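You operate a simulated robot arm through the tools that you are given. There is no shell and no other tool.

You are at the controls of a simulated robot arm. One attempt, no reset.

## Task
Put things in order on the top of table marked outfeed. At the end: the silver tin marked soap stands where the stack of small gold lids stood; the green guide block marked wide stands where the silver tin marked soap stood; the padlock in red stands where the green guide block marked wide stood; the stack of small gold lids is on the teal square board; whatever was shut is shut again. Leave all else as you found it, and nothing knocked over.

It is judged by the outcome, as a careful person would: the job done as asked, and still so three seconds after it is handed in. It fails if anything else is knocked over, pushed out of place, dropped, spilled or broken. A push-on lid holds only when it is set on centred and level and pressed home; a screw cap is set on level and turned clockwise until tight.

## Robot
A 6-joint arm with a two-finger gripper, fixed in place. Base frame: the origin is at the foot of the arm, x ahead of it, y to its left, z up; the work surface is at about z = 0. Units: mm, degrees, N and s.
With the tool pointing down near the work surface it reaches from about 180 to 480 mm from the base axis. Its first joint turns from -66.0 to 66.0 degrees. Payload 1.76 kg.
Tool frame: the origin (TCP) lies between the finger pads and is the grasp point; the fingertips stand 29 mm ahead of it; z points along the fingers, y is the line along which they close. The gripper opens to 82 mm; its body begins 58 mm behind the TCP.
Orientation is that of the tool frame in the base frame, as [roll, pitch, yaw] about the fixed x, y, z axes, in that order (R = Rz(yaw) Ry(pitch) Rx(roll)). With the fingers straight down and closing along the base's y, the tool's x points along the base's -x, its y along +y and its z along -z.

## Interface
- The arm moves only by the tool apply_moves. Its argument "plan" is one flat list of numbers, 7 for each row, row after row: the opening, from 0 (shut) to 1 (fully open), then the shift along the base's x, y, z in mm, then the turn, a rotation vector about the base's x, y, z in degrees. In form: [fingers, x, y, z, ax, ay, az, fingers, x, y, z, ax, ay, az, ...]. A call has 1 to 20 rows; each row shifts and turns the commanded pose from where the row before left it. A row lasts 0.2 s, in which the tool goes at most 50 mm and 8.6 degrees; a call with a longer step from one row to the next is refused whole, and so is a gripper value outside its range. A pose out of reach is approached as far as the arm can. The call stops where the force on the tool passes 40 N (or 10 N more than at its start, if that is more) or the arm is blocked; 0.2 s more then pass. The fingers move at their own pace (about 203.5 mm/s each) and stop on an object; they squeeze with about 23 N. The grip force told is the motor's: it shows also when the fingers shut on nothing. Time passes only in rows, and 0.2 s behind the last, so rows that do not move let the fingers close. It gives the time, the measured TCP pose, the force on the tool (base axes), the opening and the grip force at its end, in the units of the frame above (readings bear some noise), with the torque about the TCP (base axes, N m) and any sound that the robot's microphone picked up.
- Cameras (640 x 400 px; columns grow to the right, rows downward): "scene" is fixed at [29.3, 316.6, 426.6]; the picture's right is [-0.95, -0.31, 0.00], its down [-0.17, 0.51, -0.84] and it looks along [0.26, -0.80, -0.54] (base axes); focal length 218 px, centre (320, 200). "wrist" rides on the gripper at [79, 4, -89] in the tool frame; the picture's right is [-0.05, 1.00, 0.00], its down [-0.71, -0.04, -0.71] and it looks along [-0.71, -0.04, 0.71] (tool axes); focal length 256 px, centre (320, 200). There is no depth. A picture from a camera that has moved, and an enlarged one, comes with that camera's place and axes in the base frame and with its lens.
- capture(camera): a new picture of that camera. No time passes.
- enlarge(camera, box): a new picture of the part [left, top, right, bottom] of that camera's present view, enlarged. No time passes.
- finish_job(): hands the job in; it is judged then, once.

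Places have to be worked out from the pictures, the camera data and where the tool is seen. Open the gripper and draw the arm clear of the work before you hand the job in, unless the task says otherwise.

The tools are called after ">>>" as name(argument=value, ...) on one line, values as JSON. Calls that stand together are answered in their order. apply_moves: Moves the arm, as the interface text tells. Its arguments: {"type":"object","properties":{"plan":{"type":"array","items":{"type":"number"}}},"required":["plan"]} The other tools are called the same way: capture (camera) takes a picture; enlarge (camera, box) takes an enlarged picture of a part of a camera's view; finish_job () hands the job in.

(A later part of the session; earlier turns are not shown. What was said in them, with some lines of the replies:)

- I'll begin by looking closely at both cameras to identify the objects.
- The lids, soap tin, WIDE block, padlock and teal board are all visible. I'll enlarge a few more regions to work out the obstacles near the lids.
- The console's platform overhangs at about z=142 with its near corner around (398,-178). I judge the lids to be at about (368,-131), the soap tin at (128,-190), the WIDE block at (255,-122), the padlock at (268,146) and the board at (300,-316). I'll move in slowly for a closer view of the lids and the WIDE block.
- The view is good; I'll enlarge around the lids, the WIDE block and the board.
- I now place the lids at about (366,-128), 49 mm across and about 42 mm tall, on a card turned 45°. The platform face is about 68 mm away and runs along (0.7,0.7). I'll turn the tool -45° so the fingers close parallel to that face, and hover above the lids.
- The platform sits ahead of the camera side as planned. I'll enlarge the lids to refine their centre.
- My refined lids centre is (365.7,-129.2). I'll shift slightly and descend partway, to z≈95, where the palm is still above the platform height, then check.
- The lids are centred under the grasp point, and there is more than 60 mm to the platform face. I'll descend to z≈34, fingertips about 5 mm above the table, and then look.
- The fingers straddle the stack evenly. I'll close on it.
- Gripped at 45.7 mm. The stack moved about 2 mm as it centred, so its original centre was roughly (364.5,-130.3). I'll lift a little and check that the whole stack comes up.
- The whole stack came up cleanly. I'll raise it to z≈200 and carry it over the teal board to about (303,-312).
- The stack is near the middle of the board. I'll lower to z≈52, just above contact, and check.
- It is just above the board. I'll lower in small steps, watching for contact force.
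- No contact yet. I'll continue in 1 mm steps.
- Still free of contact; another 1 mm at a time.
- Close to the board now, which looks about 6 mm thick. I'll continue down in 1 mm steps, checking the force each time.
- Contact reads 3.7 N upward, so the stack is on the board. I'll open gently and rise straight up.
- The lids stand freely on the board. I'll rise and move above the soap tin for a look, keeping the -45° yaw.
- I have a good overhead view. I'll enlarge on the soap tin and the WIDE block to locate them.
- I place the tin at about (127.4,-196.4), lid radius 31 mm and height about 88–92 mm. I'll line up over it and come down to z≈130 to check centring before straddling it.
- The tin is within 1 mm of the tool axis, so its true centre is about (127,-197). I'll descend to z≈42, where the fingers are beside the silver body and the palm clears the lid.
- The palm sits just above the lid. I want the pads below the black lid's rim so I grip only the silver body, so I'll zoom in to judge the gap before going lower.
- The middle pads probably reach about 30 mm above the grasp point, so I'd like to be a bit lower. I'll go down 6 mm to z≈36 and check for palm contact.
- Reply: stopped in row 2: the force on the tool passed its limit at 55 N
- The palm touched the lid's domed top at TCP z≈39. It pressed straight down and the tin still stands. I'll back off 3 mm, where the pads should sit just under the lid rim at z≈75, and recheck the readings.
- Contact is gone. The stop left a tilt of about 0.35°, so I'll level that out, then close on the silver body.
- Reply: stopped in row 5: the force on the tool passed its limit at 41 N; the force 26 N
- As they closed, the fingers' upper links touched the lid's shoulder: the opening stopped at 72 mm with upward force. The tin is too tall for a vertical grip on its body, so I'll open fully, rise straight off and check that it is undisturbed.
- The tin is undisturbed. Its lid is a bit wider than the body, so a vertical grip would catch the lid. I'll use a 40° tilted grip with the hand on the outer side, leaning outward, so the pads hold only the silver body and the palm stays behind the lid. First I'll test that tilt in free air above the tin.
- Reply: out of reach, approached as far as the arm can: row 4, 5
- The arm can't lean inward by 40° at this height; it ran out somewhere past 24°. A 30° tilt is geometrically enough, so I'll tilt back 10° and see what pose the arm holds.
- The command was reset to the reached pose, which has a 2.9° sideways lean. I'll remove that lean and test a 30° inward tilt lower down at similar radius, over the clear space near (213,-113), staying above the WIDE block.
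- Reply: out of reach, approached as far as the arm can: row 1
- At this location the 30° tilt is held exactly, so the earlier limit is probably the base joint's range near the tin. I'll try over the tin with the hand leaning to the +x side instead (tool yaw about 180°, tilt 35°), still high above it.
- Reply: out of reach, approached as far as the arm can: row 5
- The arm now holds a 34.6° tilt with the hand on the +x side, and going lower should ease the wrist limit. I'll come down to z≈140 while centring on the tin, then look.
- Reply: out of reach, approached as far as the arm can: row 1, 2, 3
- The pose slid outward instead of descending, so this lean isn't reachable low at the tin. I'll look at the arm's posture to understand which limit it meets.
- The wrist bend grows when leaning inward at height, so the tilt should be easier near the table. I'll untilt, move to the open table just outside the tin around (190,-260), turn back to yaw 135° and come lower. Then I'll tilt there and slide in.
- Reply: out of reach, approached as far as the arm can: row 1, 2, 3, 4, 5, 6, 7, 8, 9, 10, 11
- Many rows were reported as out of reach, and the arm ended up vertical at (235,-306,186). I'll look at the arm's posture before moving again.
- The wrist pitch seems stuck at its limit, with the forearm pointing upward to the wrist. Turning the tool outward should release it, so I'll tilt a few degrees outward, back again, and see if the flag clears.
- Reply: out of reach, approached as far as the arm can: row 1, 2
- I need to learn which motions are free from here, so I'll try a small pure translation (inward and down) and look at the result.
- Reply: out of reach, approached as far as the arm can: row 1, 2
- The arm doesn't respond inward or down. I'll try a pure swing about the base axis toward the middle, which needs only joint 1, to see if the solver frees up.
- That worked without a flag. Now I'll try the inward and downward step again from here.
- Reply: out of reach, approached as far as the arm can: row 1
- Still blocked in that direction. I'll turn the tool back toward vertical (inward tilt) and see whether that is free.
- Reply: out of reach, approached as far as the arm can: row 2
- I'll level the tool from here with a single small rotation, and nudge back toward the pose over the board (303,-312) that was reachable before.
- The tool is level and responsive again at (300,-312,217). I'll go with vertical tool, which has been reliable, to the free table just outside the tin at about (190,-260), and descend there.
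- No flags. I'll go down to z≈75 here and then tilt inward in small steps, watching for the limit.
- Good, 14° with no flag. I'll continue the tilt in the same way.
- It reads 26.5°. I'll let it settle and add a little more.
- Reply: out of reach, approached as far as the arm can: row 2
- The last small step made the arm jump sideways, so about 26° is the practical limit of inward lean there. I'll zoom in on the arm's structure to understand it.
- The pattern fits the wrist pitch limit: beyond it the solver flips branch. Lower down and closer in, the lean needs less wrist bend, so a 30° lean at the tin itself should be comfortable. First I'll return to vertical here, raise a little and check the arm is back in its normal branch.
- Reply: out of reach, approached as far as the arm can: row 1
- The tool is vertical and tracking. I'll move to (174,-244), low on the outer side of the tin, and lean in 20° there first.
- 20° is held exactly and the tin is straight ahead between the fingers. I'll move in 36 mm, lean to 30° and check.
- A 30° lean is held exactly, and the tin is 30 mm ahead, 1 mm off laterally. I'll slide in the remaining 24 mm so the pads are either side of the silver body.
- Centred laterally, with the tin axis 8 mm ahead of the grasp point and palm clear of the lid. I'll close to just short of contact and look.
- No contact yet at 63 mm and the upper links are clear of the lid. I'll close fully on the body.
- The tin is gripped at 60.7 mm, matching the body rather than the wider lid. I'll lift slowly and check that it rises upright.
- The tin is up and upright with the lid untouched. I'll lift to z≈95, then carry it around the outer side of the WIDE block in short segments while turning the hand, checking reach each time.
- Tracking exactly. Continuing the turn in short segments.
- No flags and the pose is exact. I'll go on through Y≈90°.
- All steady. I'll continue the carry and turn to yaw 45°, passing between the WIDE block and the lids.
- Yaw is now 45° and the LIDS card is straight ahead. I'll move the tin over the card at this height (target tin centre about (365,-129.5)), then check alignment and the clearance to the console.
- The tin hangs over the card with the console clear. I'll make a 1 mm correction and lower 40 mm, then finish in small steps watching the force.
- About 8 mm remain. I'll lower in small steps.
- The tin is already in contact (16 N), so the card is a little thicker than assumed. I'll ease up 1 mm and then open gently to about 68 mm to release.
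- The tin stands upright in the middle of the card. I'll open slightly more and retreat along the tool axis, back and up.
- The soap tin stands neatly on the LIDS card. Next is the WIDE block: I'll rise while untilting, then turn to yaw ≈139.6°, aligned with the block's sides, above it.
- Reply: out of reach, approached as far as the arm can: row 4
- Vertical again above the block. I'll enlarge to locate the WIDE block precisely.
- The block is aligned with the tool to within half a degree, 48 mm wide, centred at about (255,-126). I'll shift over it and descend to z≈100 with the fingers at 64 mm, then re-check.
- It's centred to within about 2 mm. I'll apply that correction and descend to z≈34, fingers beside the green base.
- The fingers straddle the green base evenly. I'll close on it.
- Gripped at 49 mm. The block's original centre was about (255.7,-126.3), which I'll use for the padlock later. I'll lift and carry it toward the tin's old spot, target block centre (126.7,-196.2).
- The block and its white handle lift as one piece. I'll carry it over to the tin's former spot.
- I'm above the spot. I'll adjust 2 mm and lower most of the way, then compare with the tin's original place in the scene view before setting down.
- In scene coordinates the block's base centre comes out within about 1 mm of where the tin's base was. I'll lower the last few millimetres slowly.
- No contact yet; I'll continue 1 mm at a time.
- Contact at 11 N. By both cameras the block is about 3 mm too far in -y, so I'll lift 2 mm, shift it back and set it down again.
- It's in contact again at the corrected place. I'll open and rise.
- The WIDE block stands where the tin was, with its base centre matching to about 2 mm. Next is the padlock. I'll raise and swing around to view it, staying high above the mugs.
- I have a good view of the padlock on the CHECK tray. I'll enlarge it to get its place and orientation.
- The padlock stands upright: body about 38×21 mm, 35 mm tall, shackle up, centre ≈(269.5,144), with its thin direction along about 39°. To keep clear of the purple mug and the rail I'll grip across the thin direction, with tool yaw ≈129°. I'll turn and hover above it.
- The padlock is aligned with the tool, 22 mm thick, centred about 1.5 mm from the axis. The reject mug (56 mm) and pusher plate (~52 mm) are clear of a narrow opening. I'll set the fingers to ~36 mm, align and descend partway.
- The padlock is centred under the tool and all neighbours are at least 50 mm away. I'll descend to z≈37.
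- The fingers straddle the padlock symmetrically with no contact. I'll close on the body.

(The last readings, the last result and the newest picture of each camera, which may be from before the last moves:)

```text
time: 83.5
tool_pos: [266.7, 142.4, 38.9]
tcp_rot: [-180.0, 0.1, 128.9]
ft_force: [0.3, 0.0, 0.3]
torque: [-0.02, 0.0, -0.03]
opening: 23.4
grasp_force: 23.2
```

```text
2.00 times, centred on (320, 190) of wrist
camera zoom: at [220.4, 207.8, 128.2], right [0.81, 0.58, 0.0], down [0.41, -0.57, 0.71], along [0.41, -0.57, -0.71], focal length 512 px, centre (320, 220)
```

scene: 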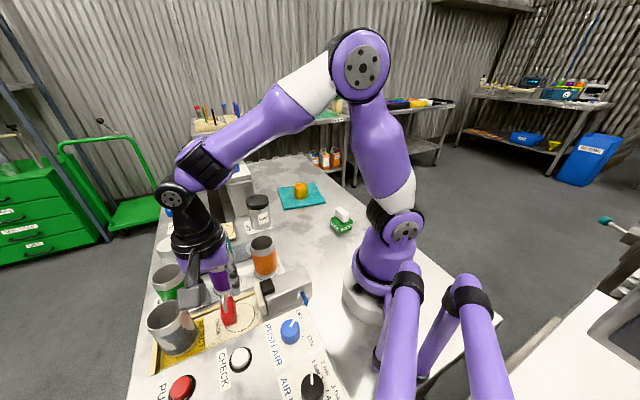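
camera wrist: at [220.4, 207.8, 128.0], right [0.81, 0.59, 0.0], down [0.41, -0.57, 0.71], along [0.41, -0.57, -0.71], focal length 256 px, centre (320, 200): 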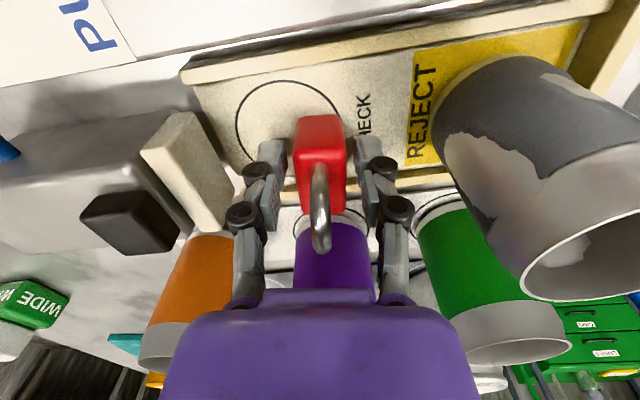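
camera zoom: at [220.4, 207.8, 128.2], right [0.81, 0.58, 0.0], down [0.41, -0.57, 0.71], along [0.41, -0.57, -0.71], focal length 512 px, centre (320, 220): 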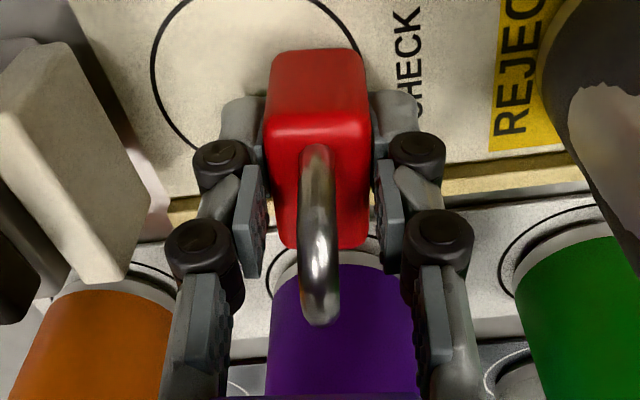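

Gripped at 23.4 mm. I'll lift gently first and check.

>>> apply_moves(plan=[0, 0, 0, 5, 0, 0, 0, 0, 0, 0, 15, 0, 0, 0, 0, 0, 0, 30, 0, 0, 0, 0, 0, 0, 0, 0, 0, 0])

>>> capture(camera="wrist")

>>> enlarge(camera="scene", box=[140, 200, 300, 350])

```text
time: 84.5
tool_pos: [268.2, 141.3, 90.0]
tcp_rot: [-179.9, 0.1, 128.8]
ft_force: [-0.7, -0.6, -1.3]
torque: [-0.02, 0.0, -0.01]
opening: 22.9
grasp_force: 23.1
```

```text
taken
camera wrist: at [220.8, 207.0, 179.0], right [0.81, 0.59, 0.0], down [0.41, -0.57, 0.71], along [0.41, -0.57, -0.71], focal length 256 px, centre (320, 200)
```

wrist: 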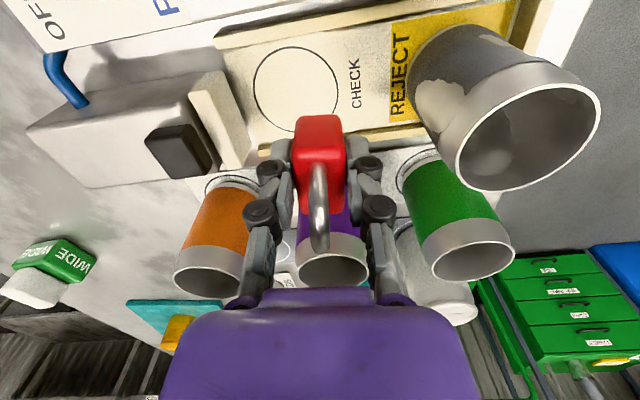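

```text
2.67 times, centred on (220, 275) of scene
camera zoom: at [29.3, 316.6, 426.6], right [-0.95, -0.31, 0.0], down [-0.17, 0.51, -0.84], along [0.26, -0.8, -0.54], focal length 581 px, centre (587, 0)
```

zoom: 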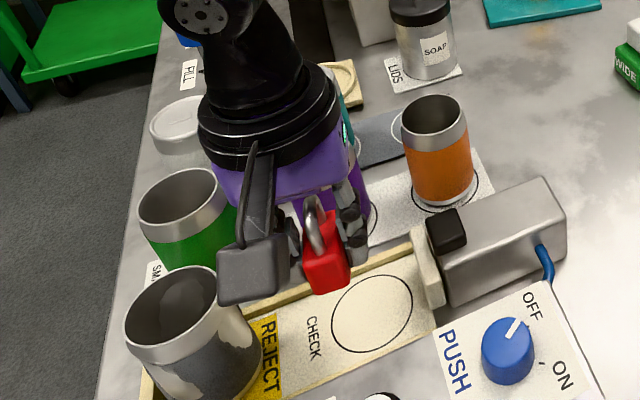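

The padlock is held firmly and upright. I'll lift high over the mugs and carry it to above the WIDE block's old place, with the same yaw.

>>> apply_moves(plan=[0, 0, 0, 45, 0, 0, 0, 0, 0, 0, 45, 0, 0, 0, 0, 0, 0, 45, 0, 0, 0, 0, -2, -44.8, 0, 0, 0, 0, 0, -2, -44.8, 0, 0, 0, 0, 0, -2, -44.8, 0, 0, 0, 0, 0, -2, -44.8, 0, 0, 0, 0, 0, -2, -44.8, 0, 0, 0, 0, 0, -2, -44.8, 0, 0, 0, 0, 0, 0, 0, 0, 0, 0, 0])

>>> capture(camera="wrist")

>>> capture(camera="scene")

```text
time: 86.7
tool_pos: [254.7, -127.9, 223.7]
tcp_rot: [-179.9, 0.0, 128.9]
ft_force: [0.1, -0.1, -1.7]
torque: [-0.01, 0.0, -0.02]
opening: 23.2
grasp_force: 23.2
```

```text
taken
camera wrist: at [208.1, -61.8, 312.7], right [0.81, 0.59, 0.0], down [0.41, -0.57, 0.71], along [0.41, -0.57, -0.71], focal length 256 px, centre (320, 200)
```

wrist: 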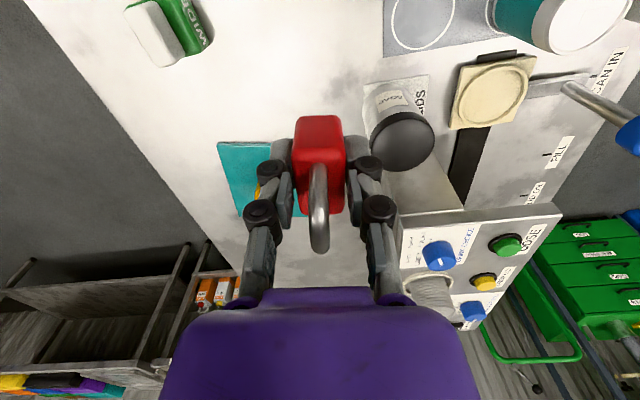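

```text
taken
```

scene: 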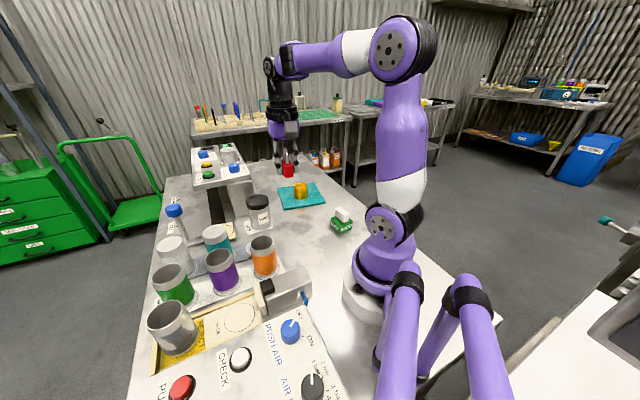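

I'm above the spot at about (255.3,-126.5). I'll lower to z≈48, check, and finish slowly.

>>> apply_moves(plan=[0, 0.8, 0, -45, 0, 0, 0, 0, 0, 0, -45, 0, 0, 0, 0, 0, 0, -45, 0, 0, 0, 0, 0, 0, -40, 0, 0, 0, 0, 0, 0, 0, 0, 0, 0])

>>> capture(camera="wrist")

>>> enlarge(camera="scene", box=[240, 190, 340, 250])

```text
time: 87.8
tool_pos: [256.1, -127.1, 46.8]
tcp_rot: [-180.0, 0.1, 128.9]
ft_force: [0.1, 0.1, -1.2]
torque: [-0.01, -0.01, 0.02]
opening: 23.2
grasp_force: 23.2
```

```text
taken
camera wrist: at [209.8, -61.3, 136.0], right [0.81, 0.59, 0.0], down [0.41, -0.57, 0.71], along [0.41, -0.57, -0.71], focal length 256 px, centre (320, 200)
```

wrist: 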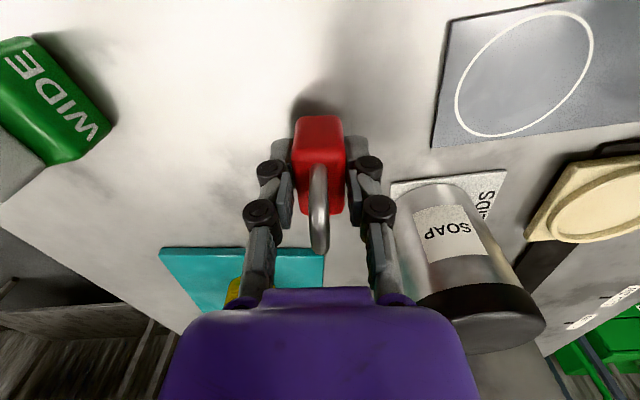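

```text
6.40 times, centred on (290, 220) of scene
camera zoom: at [29.3, 316.6, 426.6], right [-0.95, -0.31, 0.0], down [-0.17, 0.51, -0.84], along [0.26, -0.8, -0.54], focal length 1394 px, centre (512, 72)
```

zoom: 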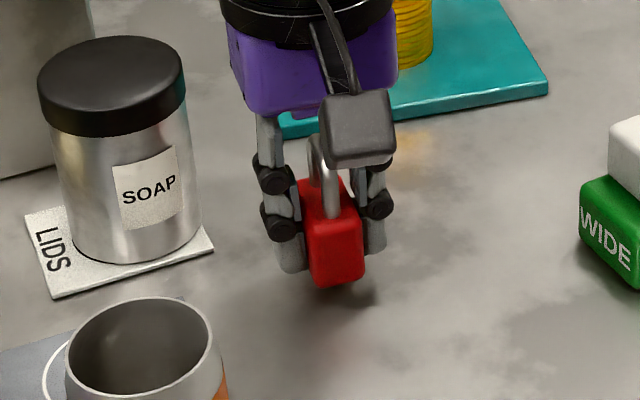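

Looking right. I'll lower in steps; contact is expected around TCP z≈33–37.

>>> apply_moves(plan=[0, 0, 0, -5, 0, 0, 0, 0, 0, 0, -3, 0, 0, 0, 0, 0, 0, 0, 0, 0, 0])

>>> apply_moves(plan=[0, 0, 0, -1.5, 0, 0, 0, 0, 0, 0, 0, 0, 0, 0])

>>> enlarge(camera="scene", box=[268, 205, 316, 245])

```text
time: 88.7
tool_pos: [257.5, -127.1, 39.9]
tcp_rot: [-179.9, 0.1, 129.0]
ft_force: [0.2, -0.6, -0.6]
torque: [0.0, 0.01, -0.01]
opening: 23.2
grasp_force: 23.3
```

```text
time: 89.2
tool_pos: [255.7, -127.1, 38.2]
tcp_rot: [-179.8, 0.1, 128.9]
ft_force: [-1.4, 0.5, -0.5]
torque: [0.0, 0.04, 0.0]
opening: 23.2
grasp_force: 22.9
```

```text
10.00 times, centred on (292, 225) of scene
camera zoom: at [29.3, 316.6, 426.6], right [-0.95, -0.31, 0.0], down [-0.17, 0.51, -0.84], along [0.26, -0.8, -0.54], focal length 2179 px, centre (600, -50)
```

zoom: 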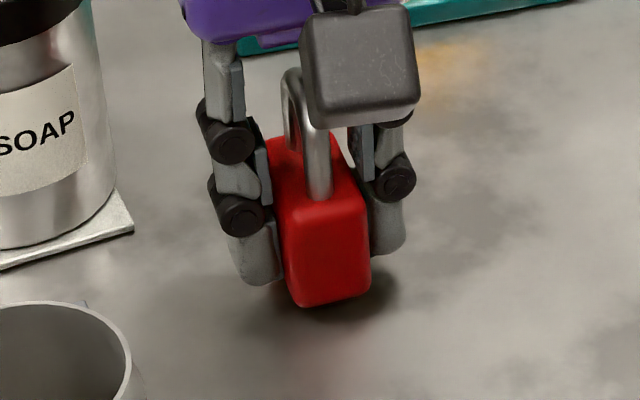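

The padlock's centre sits about 3–4 mm beyond the grasp point, which puts it a few millimetres off target in both views. I'll shift by (-2.8,+3) while still clear, then continue lowering.

>>> apply_moves(plan=[0, -2.8, 3, 0, 0, 0, 0, 0, 0, 0, -1.5, 0, 0, 0, 0, 0, 0, 0, 0, 0, 0])

>>> apply_moves(plan=[0, 0, 0, -1, 0, 0, 0, 0, 0, 0, 0, 0, 0, 0])

>>> enlarge(camera="scene", box=[268, 205, 316, 245])

```text
time: 90.0
tool_pos: [253.8, -123.0, 37.1]
tcp_rot: [-179.8, 0.1, 128.9]
ft_force: [-0.2, -0.2, -0.8]
torque: [0.01, -0.05, -0.01]
opening: 23.3
grasp_force: 22.4
```

```text
time: 90.7
tool_pos: [253.8, -122.8, 35.9]
tcp_rot: [-180.0, 0.2, 128.9]
ft_force: [0.2, 0.0, -0.6]
torque: [-0.02, 0.0, 0.0]
opening: 23.2
grasp_force: 22.7
```

```text
10.00 times, centred on (292, 225) of scene
camera zoom: at [29.3, 316.6, 426.6], right [-0.95, -0.31, 0.0], down [-0.17, 0.51, -0.84], along [0.26, -0.8, -0.54], focal length 2179 px, centre (600, -50)
```

zoom: 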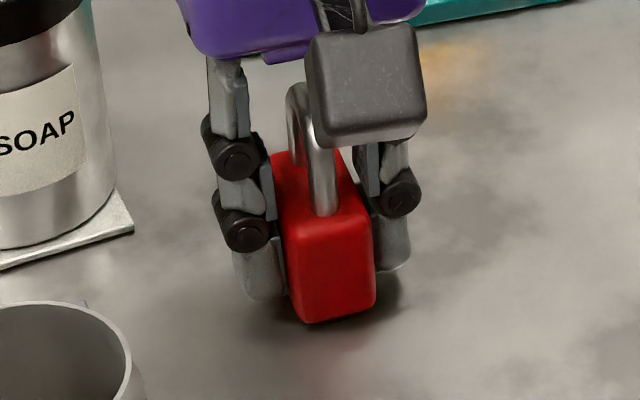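

In scene coordinates it is now within about 1.5 mm of the block's old centre. I'll continue down to contact.

>>> apply_moves(plan=[0, 0, 0, -1, 0, 0, 0, 0, 0, 0, 0, 0, 0, 0])

>>> apply_moves(plan=[0, 0, 0, -0.8, 0, 0, 0, 0, 0, 0, 0, 0, 0, 0])

```text
time: 91.2
tool_pos: [253.2, -123.7, 35.4]
tcp_rot: [-179.8, 0.1, 128.9]
ft_force: [-0.5, -0.2, -1.2]
torque: [-0.03, -0.01, 0.02]
opening: 23.5
grasp_force: 23.5
```

```text
time: 91.8
tool_pos: [253.9, -123.9, 35.5]
tcp_rot: [-179.8, 0.0, 128.8]
ft_force: [-0.2, 0.2, -0.7]
torque: [0.0, 0.01, -0.01]
opening: 23.4
grasp_force: 22.9
```

>>> apply_moves(plan=[0, 0, 0, -0.8, 0, 0, 0, 0, 0, 0, 0, 0, 0, 0])

>>> enlarge(camera="scene", box=[274, 215, 310, 245])

```text
time: 92.5
tool_pos: [254.5, -122.9, 33.5]
tcp_rot: [-179.9, 0.0, 128.8]
ft_force: [-7.9, -1.0, 20.9]
torque: [-0.03, 0.26, 0.05]
opening: 23.4
grasp_force: 23.4
```

```text
13.33 times, centred on (292, 230) of scene
camera zoom: at [29.2, 316.6, 426.5], right [-0.95, -0.31, 0.0], down [-0.16, 0.51, -0.84], along [0.26, -0.8, -0.54], focal length 2905 px, centre (693, -200)
```

zoom: 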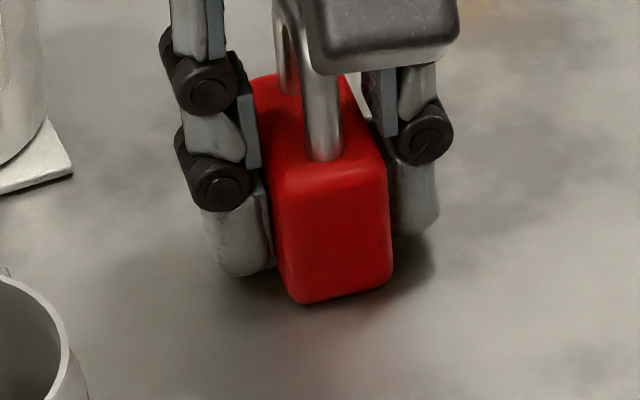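

Firm contact with the table at 21 N. I'll ease up half a millimetre, open, and check it stands before retreating.

>>> apply_moves(plan=[0, 0, 0, 0.6, 0, 0, 0, 0, 0, 0, 0, 0, 0, 0])

>>> apply_moves(plan=[0.33, 0, 0, 0, 0, 0, 0, 0.42, 0, 0, 0, 0, 0, 0, 0.5, 0, 0, 0, 0, 0, 0, 0.5, 0, 0, 0, 0, 0, 0])

>>> capture(camera="wrist")

>>> enlarge(camera="scene", box=[268, 200, 316, 240])

```text
time: 93.0
tool_pos: [255.2, -122.8, 33.4]
tcp_rot: [179.9, 0.1, 128.9]
ft_force: [0.7, -0.7, 1.6]
torque: [-0.06, -0.04, -0.01]
opening: 23.2
grasp_force: 23.6
```

```text
time: 94.0
tool_pos: [254.8, -123.5, 34.4]
tcp_rot: [-179.9, 0.1, 128.9]
ft_force: [0.9, 0.0, 0.6]
torque: [-0.02, -0.06, 0.01]
opening: 40.9
grasp_force: 0.0
```

```text
taken
camera wrist: at [207.7, -57.8, 123.9], right [0.81, 0.58, 0.0], down [0.41, -0.57, 0.71], along [0.41, -0.57, -0.71], focal length 256 px, centre (320, 200)
```

wrist: 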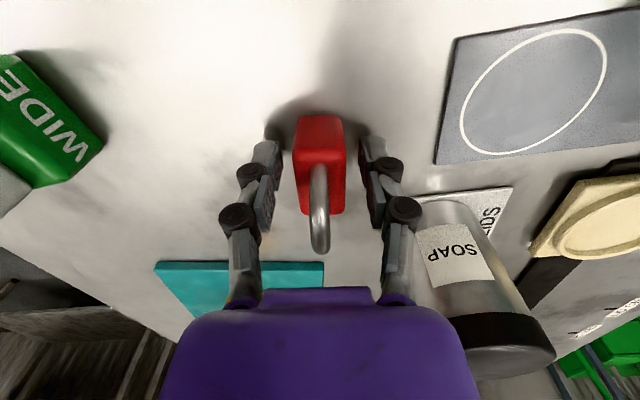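

```text
10.00 times, centred on (292, 220) of scene
camera zoom: at [29.3, 316.6, 426.6], right [-0.95, -0.31, 0.0], down [-0.17, 0.51, -0.84], along [0.26, -0.8, -0.54], focal length 2179 px, centre (600, 0)
```

zoom: 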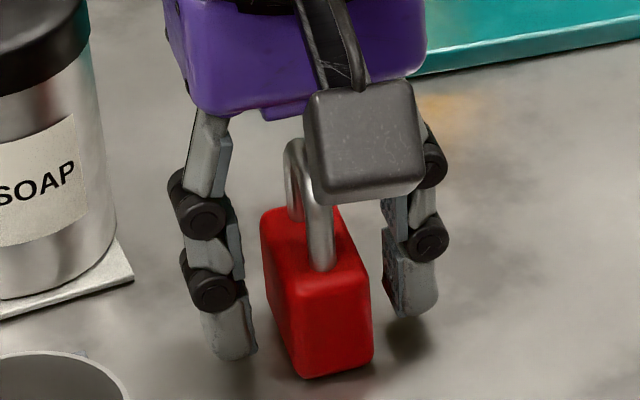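

The padlock stands free. I'll rise straight up and take a full look at everything.

>>> apply_moves(plan=[0.5, 0, 0, 20, 0, 0, 0, 0.5, 0, 0, 40, 0, 0, 0, 0.5, 0, 0, 45, 0, 0, 0, 0.5, 0, 0, 45, 0, 0, 0, 0.5, 0, 0, 45, 0, 0, 0, 0.5, 0, 0, 0, 0, 0, 0])

>>> capture(camera="wrist")

>>> capture(camera="scene")

>>> enlarge(camera="scene", box=[230, 160, 390, 260])

>>> enlarge(camera="scene", box=[140, 200, 320, 400])

```text
time: 95.5
tool_pos: [254.8, -124.3, 229.7]
tcp_rot: [-179.8, 0.1, 128.8]
ft_force: [0.3, 0.7, -0.4]
torque: [-0.03, -0.02, -0.01]
opening: 41.0
grasp_force: 0.2
```

```text
taken
camera wrist: at [207.6, -58.5, 320.0], right [0.81, 0.58, 0.0], down [0.41, -0.57, 0.71], along [0.41, -0.57, -0.71], focal length 256 px, centre (320, 200)
```

wrist: 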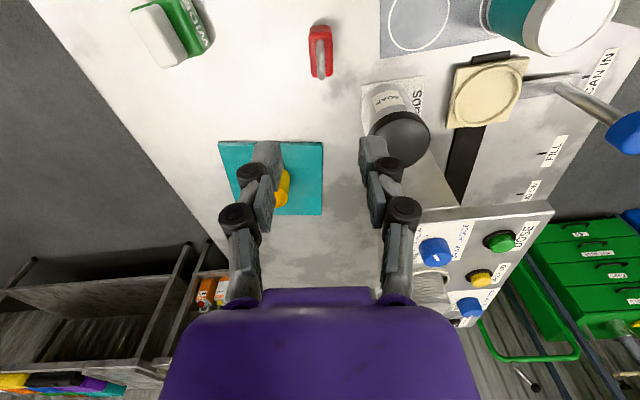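

```text
taken
```

scene: 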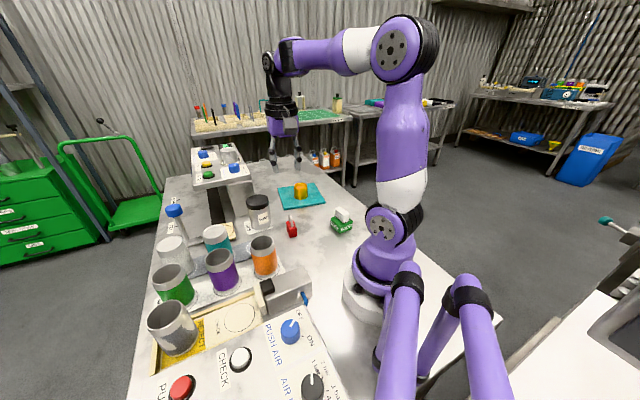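

```text
4.00 times, centred on (310, 210) of scene
camera zoom: at [29.3, 316.6, 426.6], right [-0.95, -0.31, 0.0], down [-0.17, 0.51, -0.84], along [0.26, -0.8, -0.54], focal length 872 px, centre (360, 160)
```

zoom: 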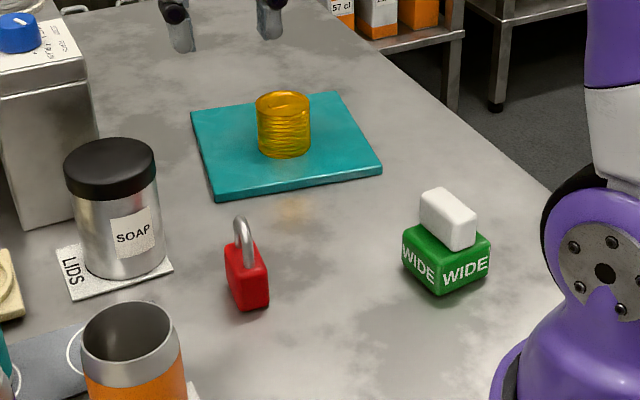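

```text
2.00 times, centred on (230, 300) of scene
camera zoom: at [29.3, 316.6, 426.6], right [-0.95, -0.31, 0.0], down [-0.17, 0.51, -0.84], along [0.26, -0.8, -0.54], focal length 436 px, centre (500, 0)
```

zoom: 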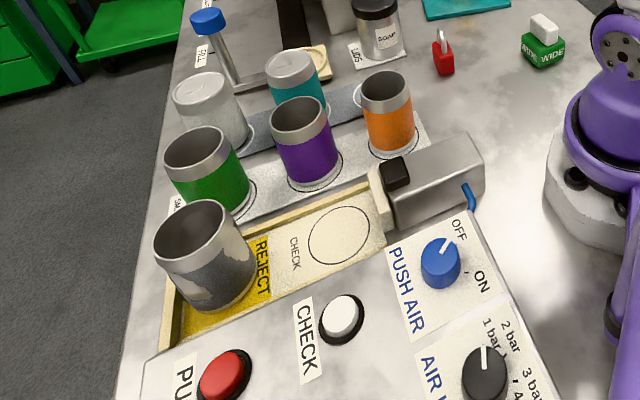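

All four items are in place and nothing else has moved. I'll open the gripper and draw the arm back up to its starting pose, clear of the work.

>>> apply_moves(plan=[1, 0, 0, 30, 0, 0, 0, 1, -2.2, 11.7, 13, 0, 0, 7.3, 1, -2.2, 11.7, 13, 0, 0, 7.3, 1, -2.2, 11.7, 13, 0, 0, 7.3, 1, -2.2, 11.7, 13, 0, 0, 7.3, 1, -2.2, 11.7, 13, 0, 0, 7.3, 1, -2.2, 11.7, 13, 0, 0, 7.3, 1, -2, 11.5, 12, 0, 0, 7.3, 1, 0, 0, 0, 0, 0, 0, 1, 0, 0, 0, 0, 0, 0])

>>> capture(camera="wrist")

>>> capture(camera="scene")

>>> enlarge(camera="scene", box=[230, 160, 390, 260])

```text
time: 97.7
tool_pos: [237.7, -40.6, 349.9]
tcp_rot: [-179.8, 0.0, -180.0]
ft_force: [-0.1, -0.1, 0.5]
torque: [-0.02, -0.01, -0.04]
opening: 81.7
grasp_force: 0.0
```

```text
taken
camera wrist: at [157.7, -35.0, 439.6], right [0.05, 1.0, 0.0], down [0.71, -0.04, 0.71], along [0.71, -0.04, -0.71], focal length 256 px, centre (320, 200)
```

wrist: 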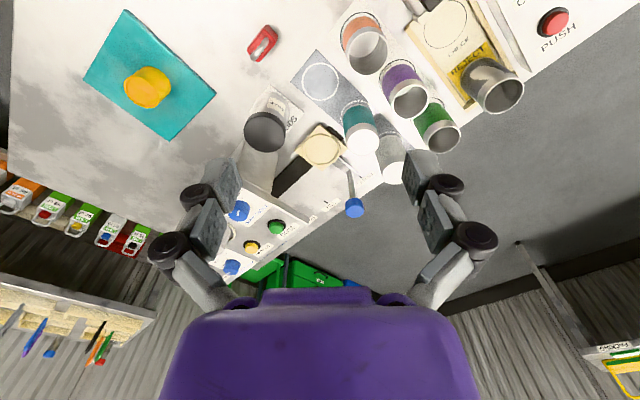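

```text
taken
```

scene: 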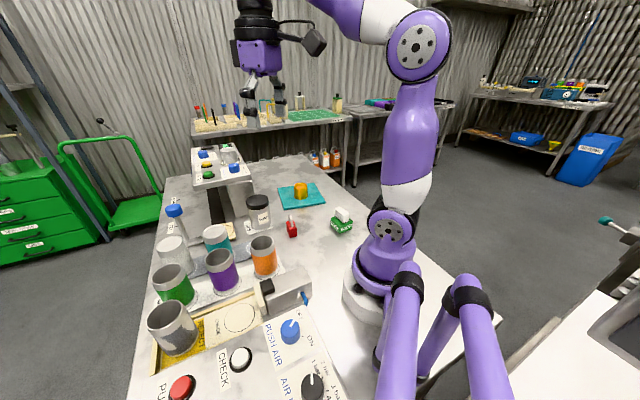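

```text
4.00 times, centred on (310, 210) of scene
camera zoom: at [29.3, 316.6, 426.6], right [-0.95, -0.31, 0.0], down [-0.17, 0.51, -0.84], along [0.26, -0.8, -0.54], focal length 872 px, centre (360, 160)
```

zoom: 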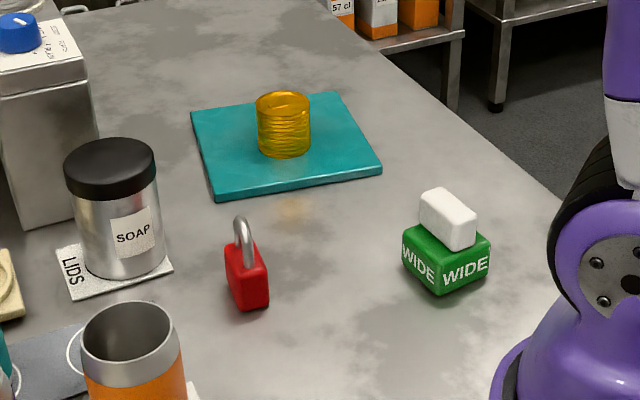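

The arm is back at its starting pose with the gripper open. Lids are on the teal board, the soap tin is on the lids' card, the WIDE block is where the tin was and the padlock is where the WIDE block was, all upright and shut, with the mugs and controls as before. I'll hand the job in.

>>> finish_job()

```text
The job is handed in.
```

The job is done and handed in; I haven't seen the judging result. Final pictures show all four items upright in their new places:

- **Gold lids:** the whole stack is standing near the middle of the teal board.
- **Soap tin:** it stands on the LIDS card where the stack was, with its black lid still on.
- **WIDE block:** it stands where the tin was, within about 2 mm by the scene camera.
- **Padlock:** it stands where the WIDE block was, within about 2 mm by the scene camera, with the shackle still closed.

Two things happened along the way that didn't change the outcome:

- **Tin lid:** on the first attempt the gripper's palm pressed down on the tin's lid (about 55 N) and the fingers caught its rim. I backed off and the tin had not moved. I then lifted it with the hand tilted so it held only the silver body.
- **Arm reach:** several tilted arm poses in open space were out of reach, and the arm drifted before I found one that worked. Nothing on the table was touched.

In the final pictures the mugs, buttons, knobs and board look the same as at the start. The arm is back at its starting position with the gripper open.
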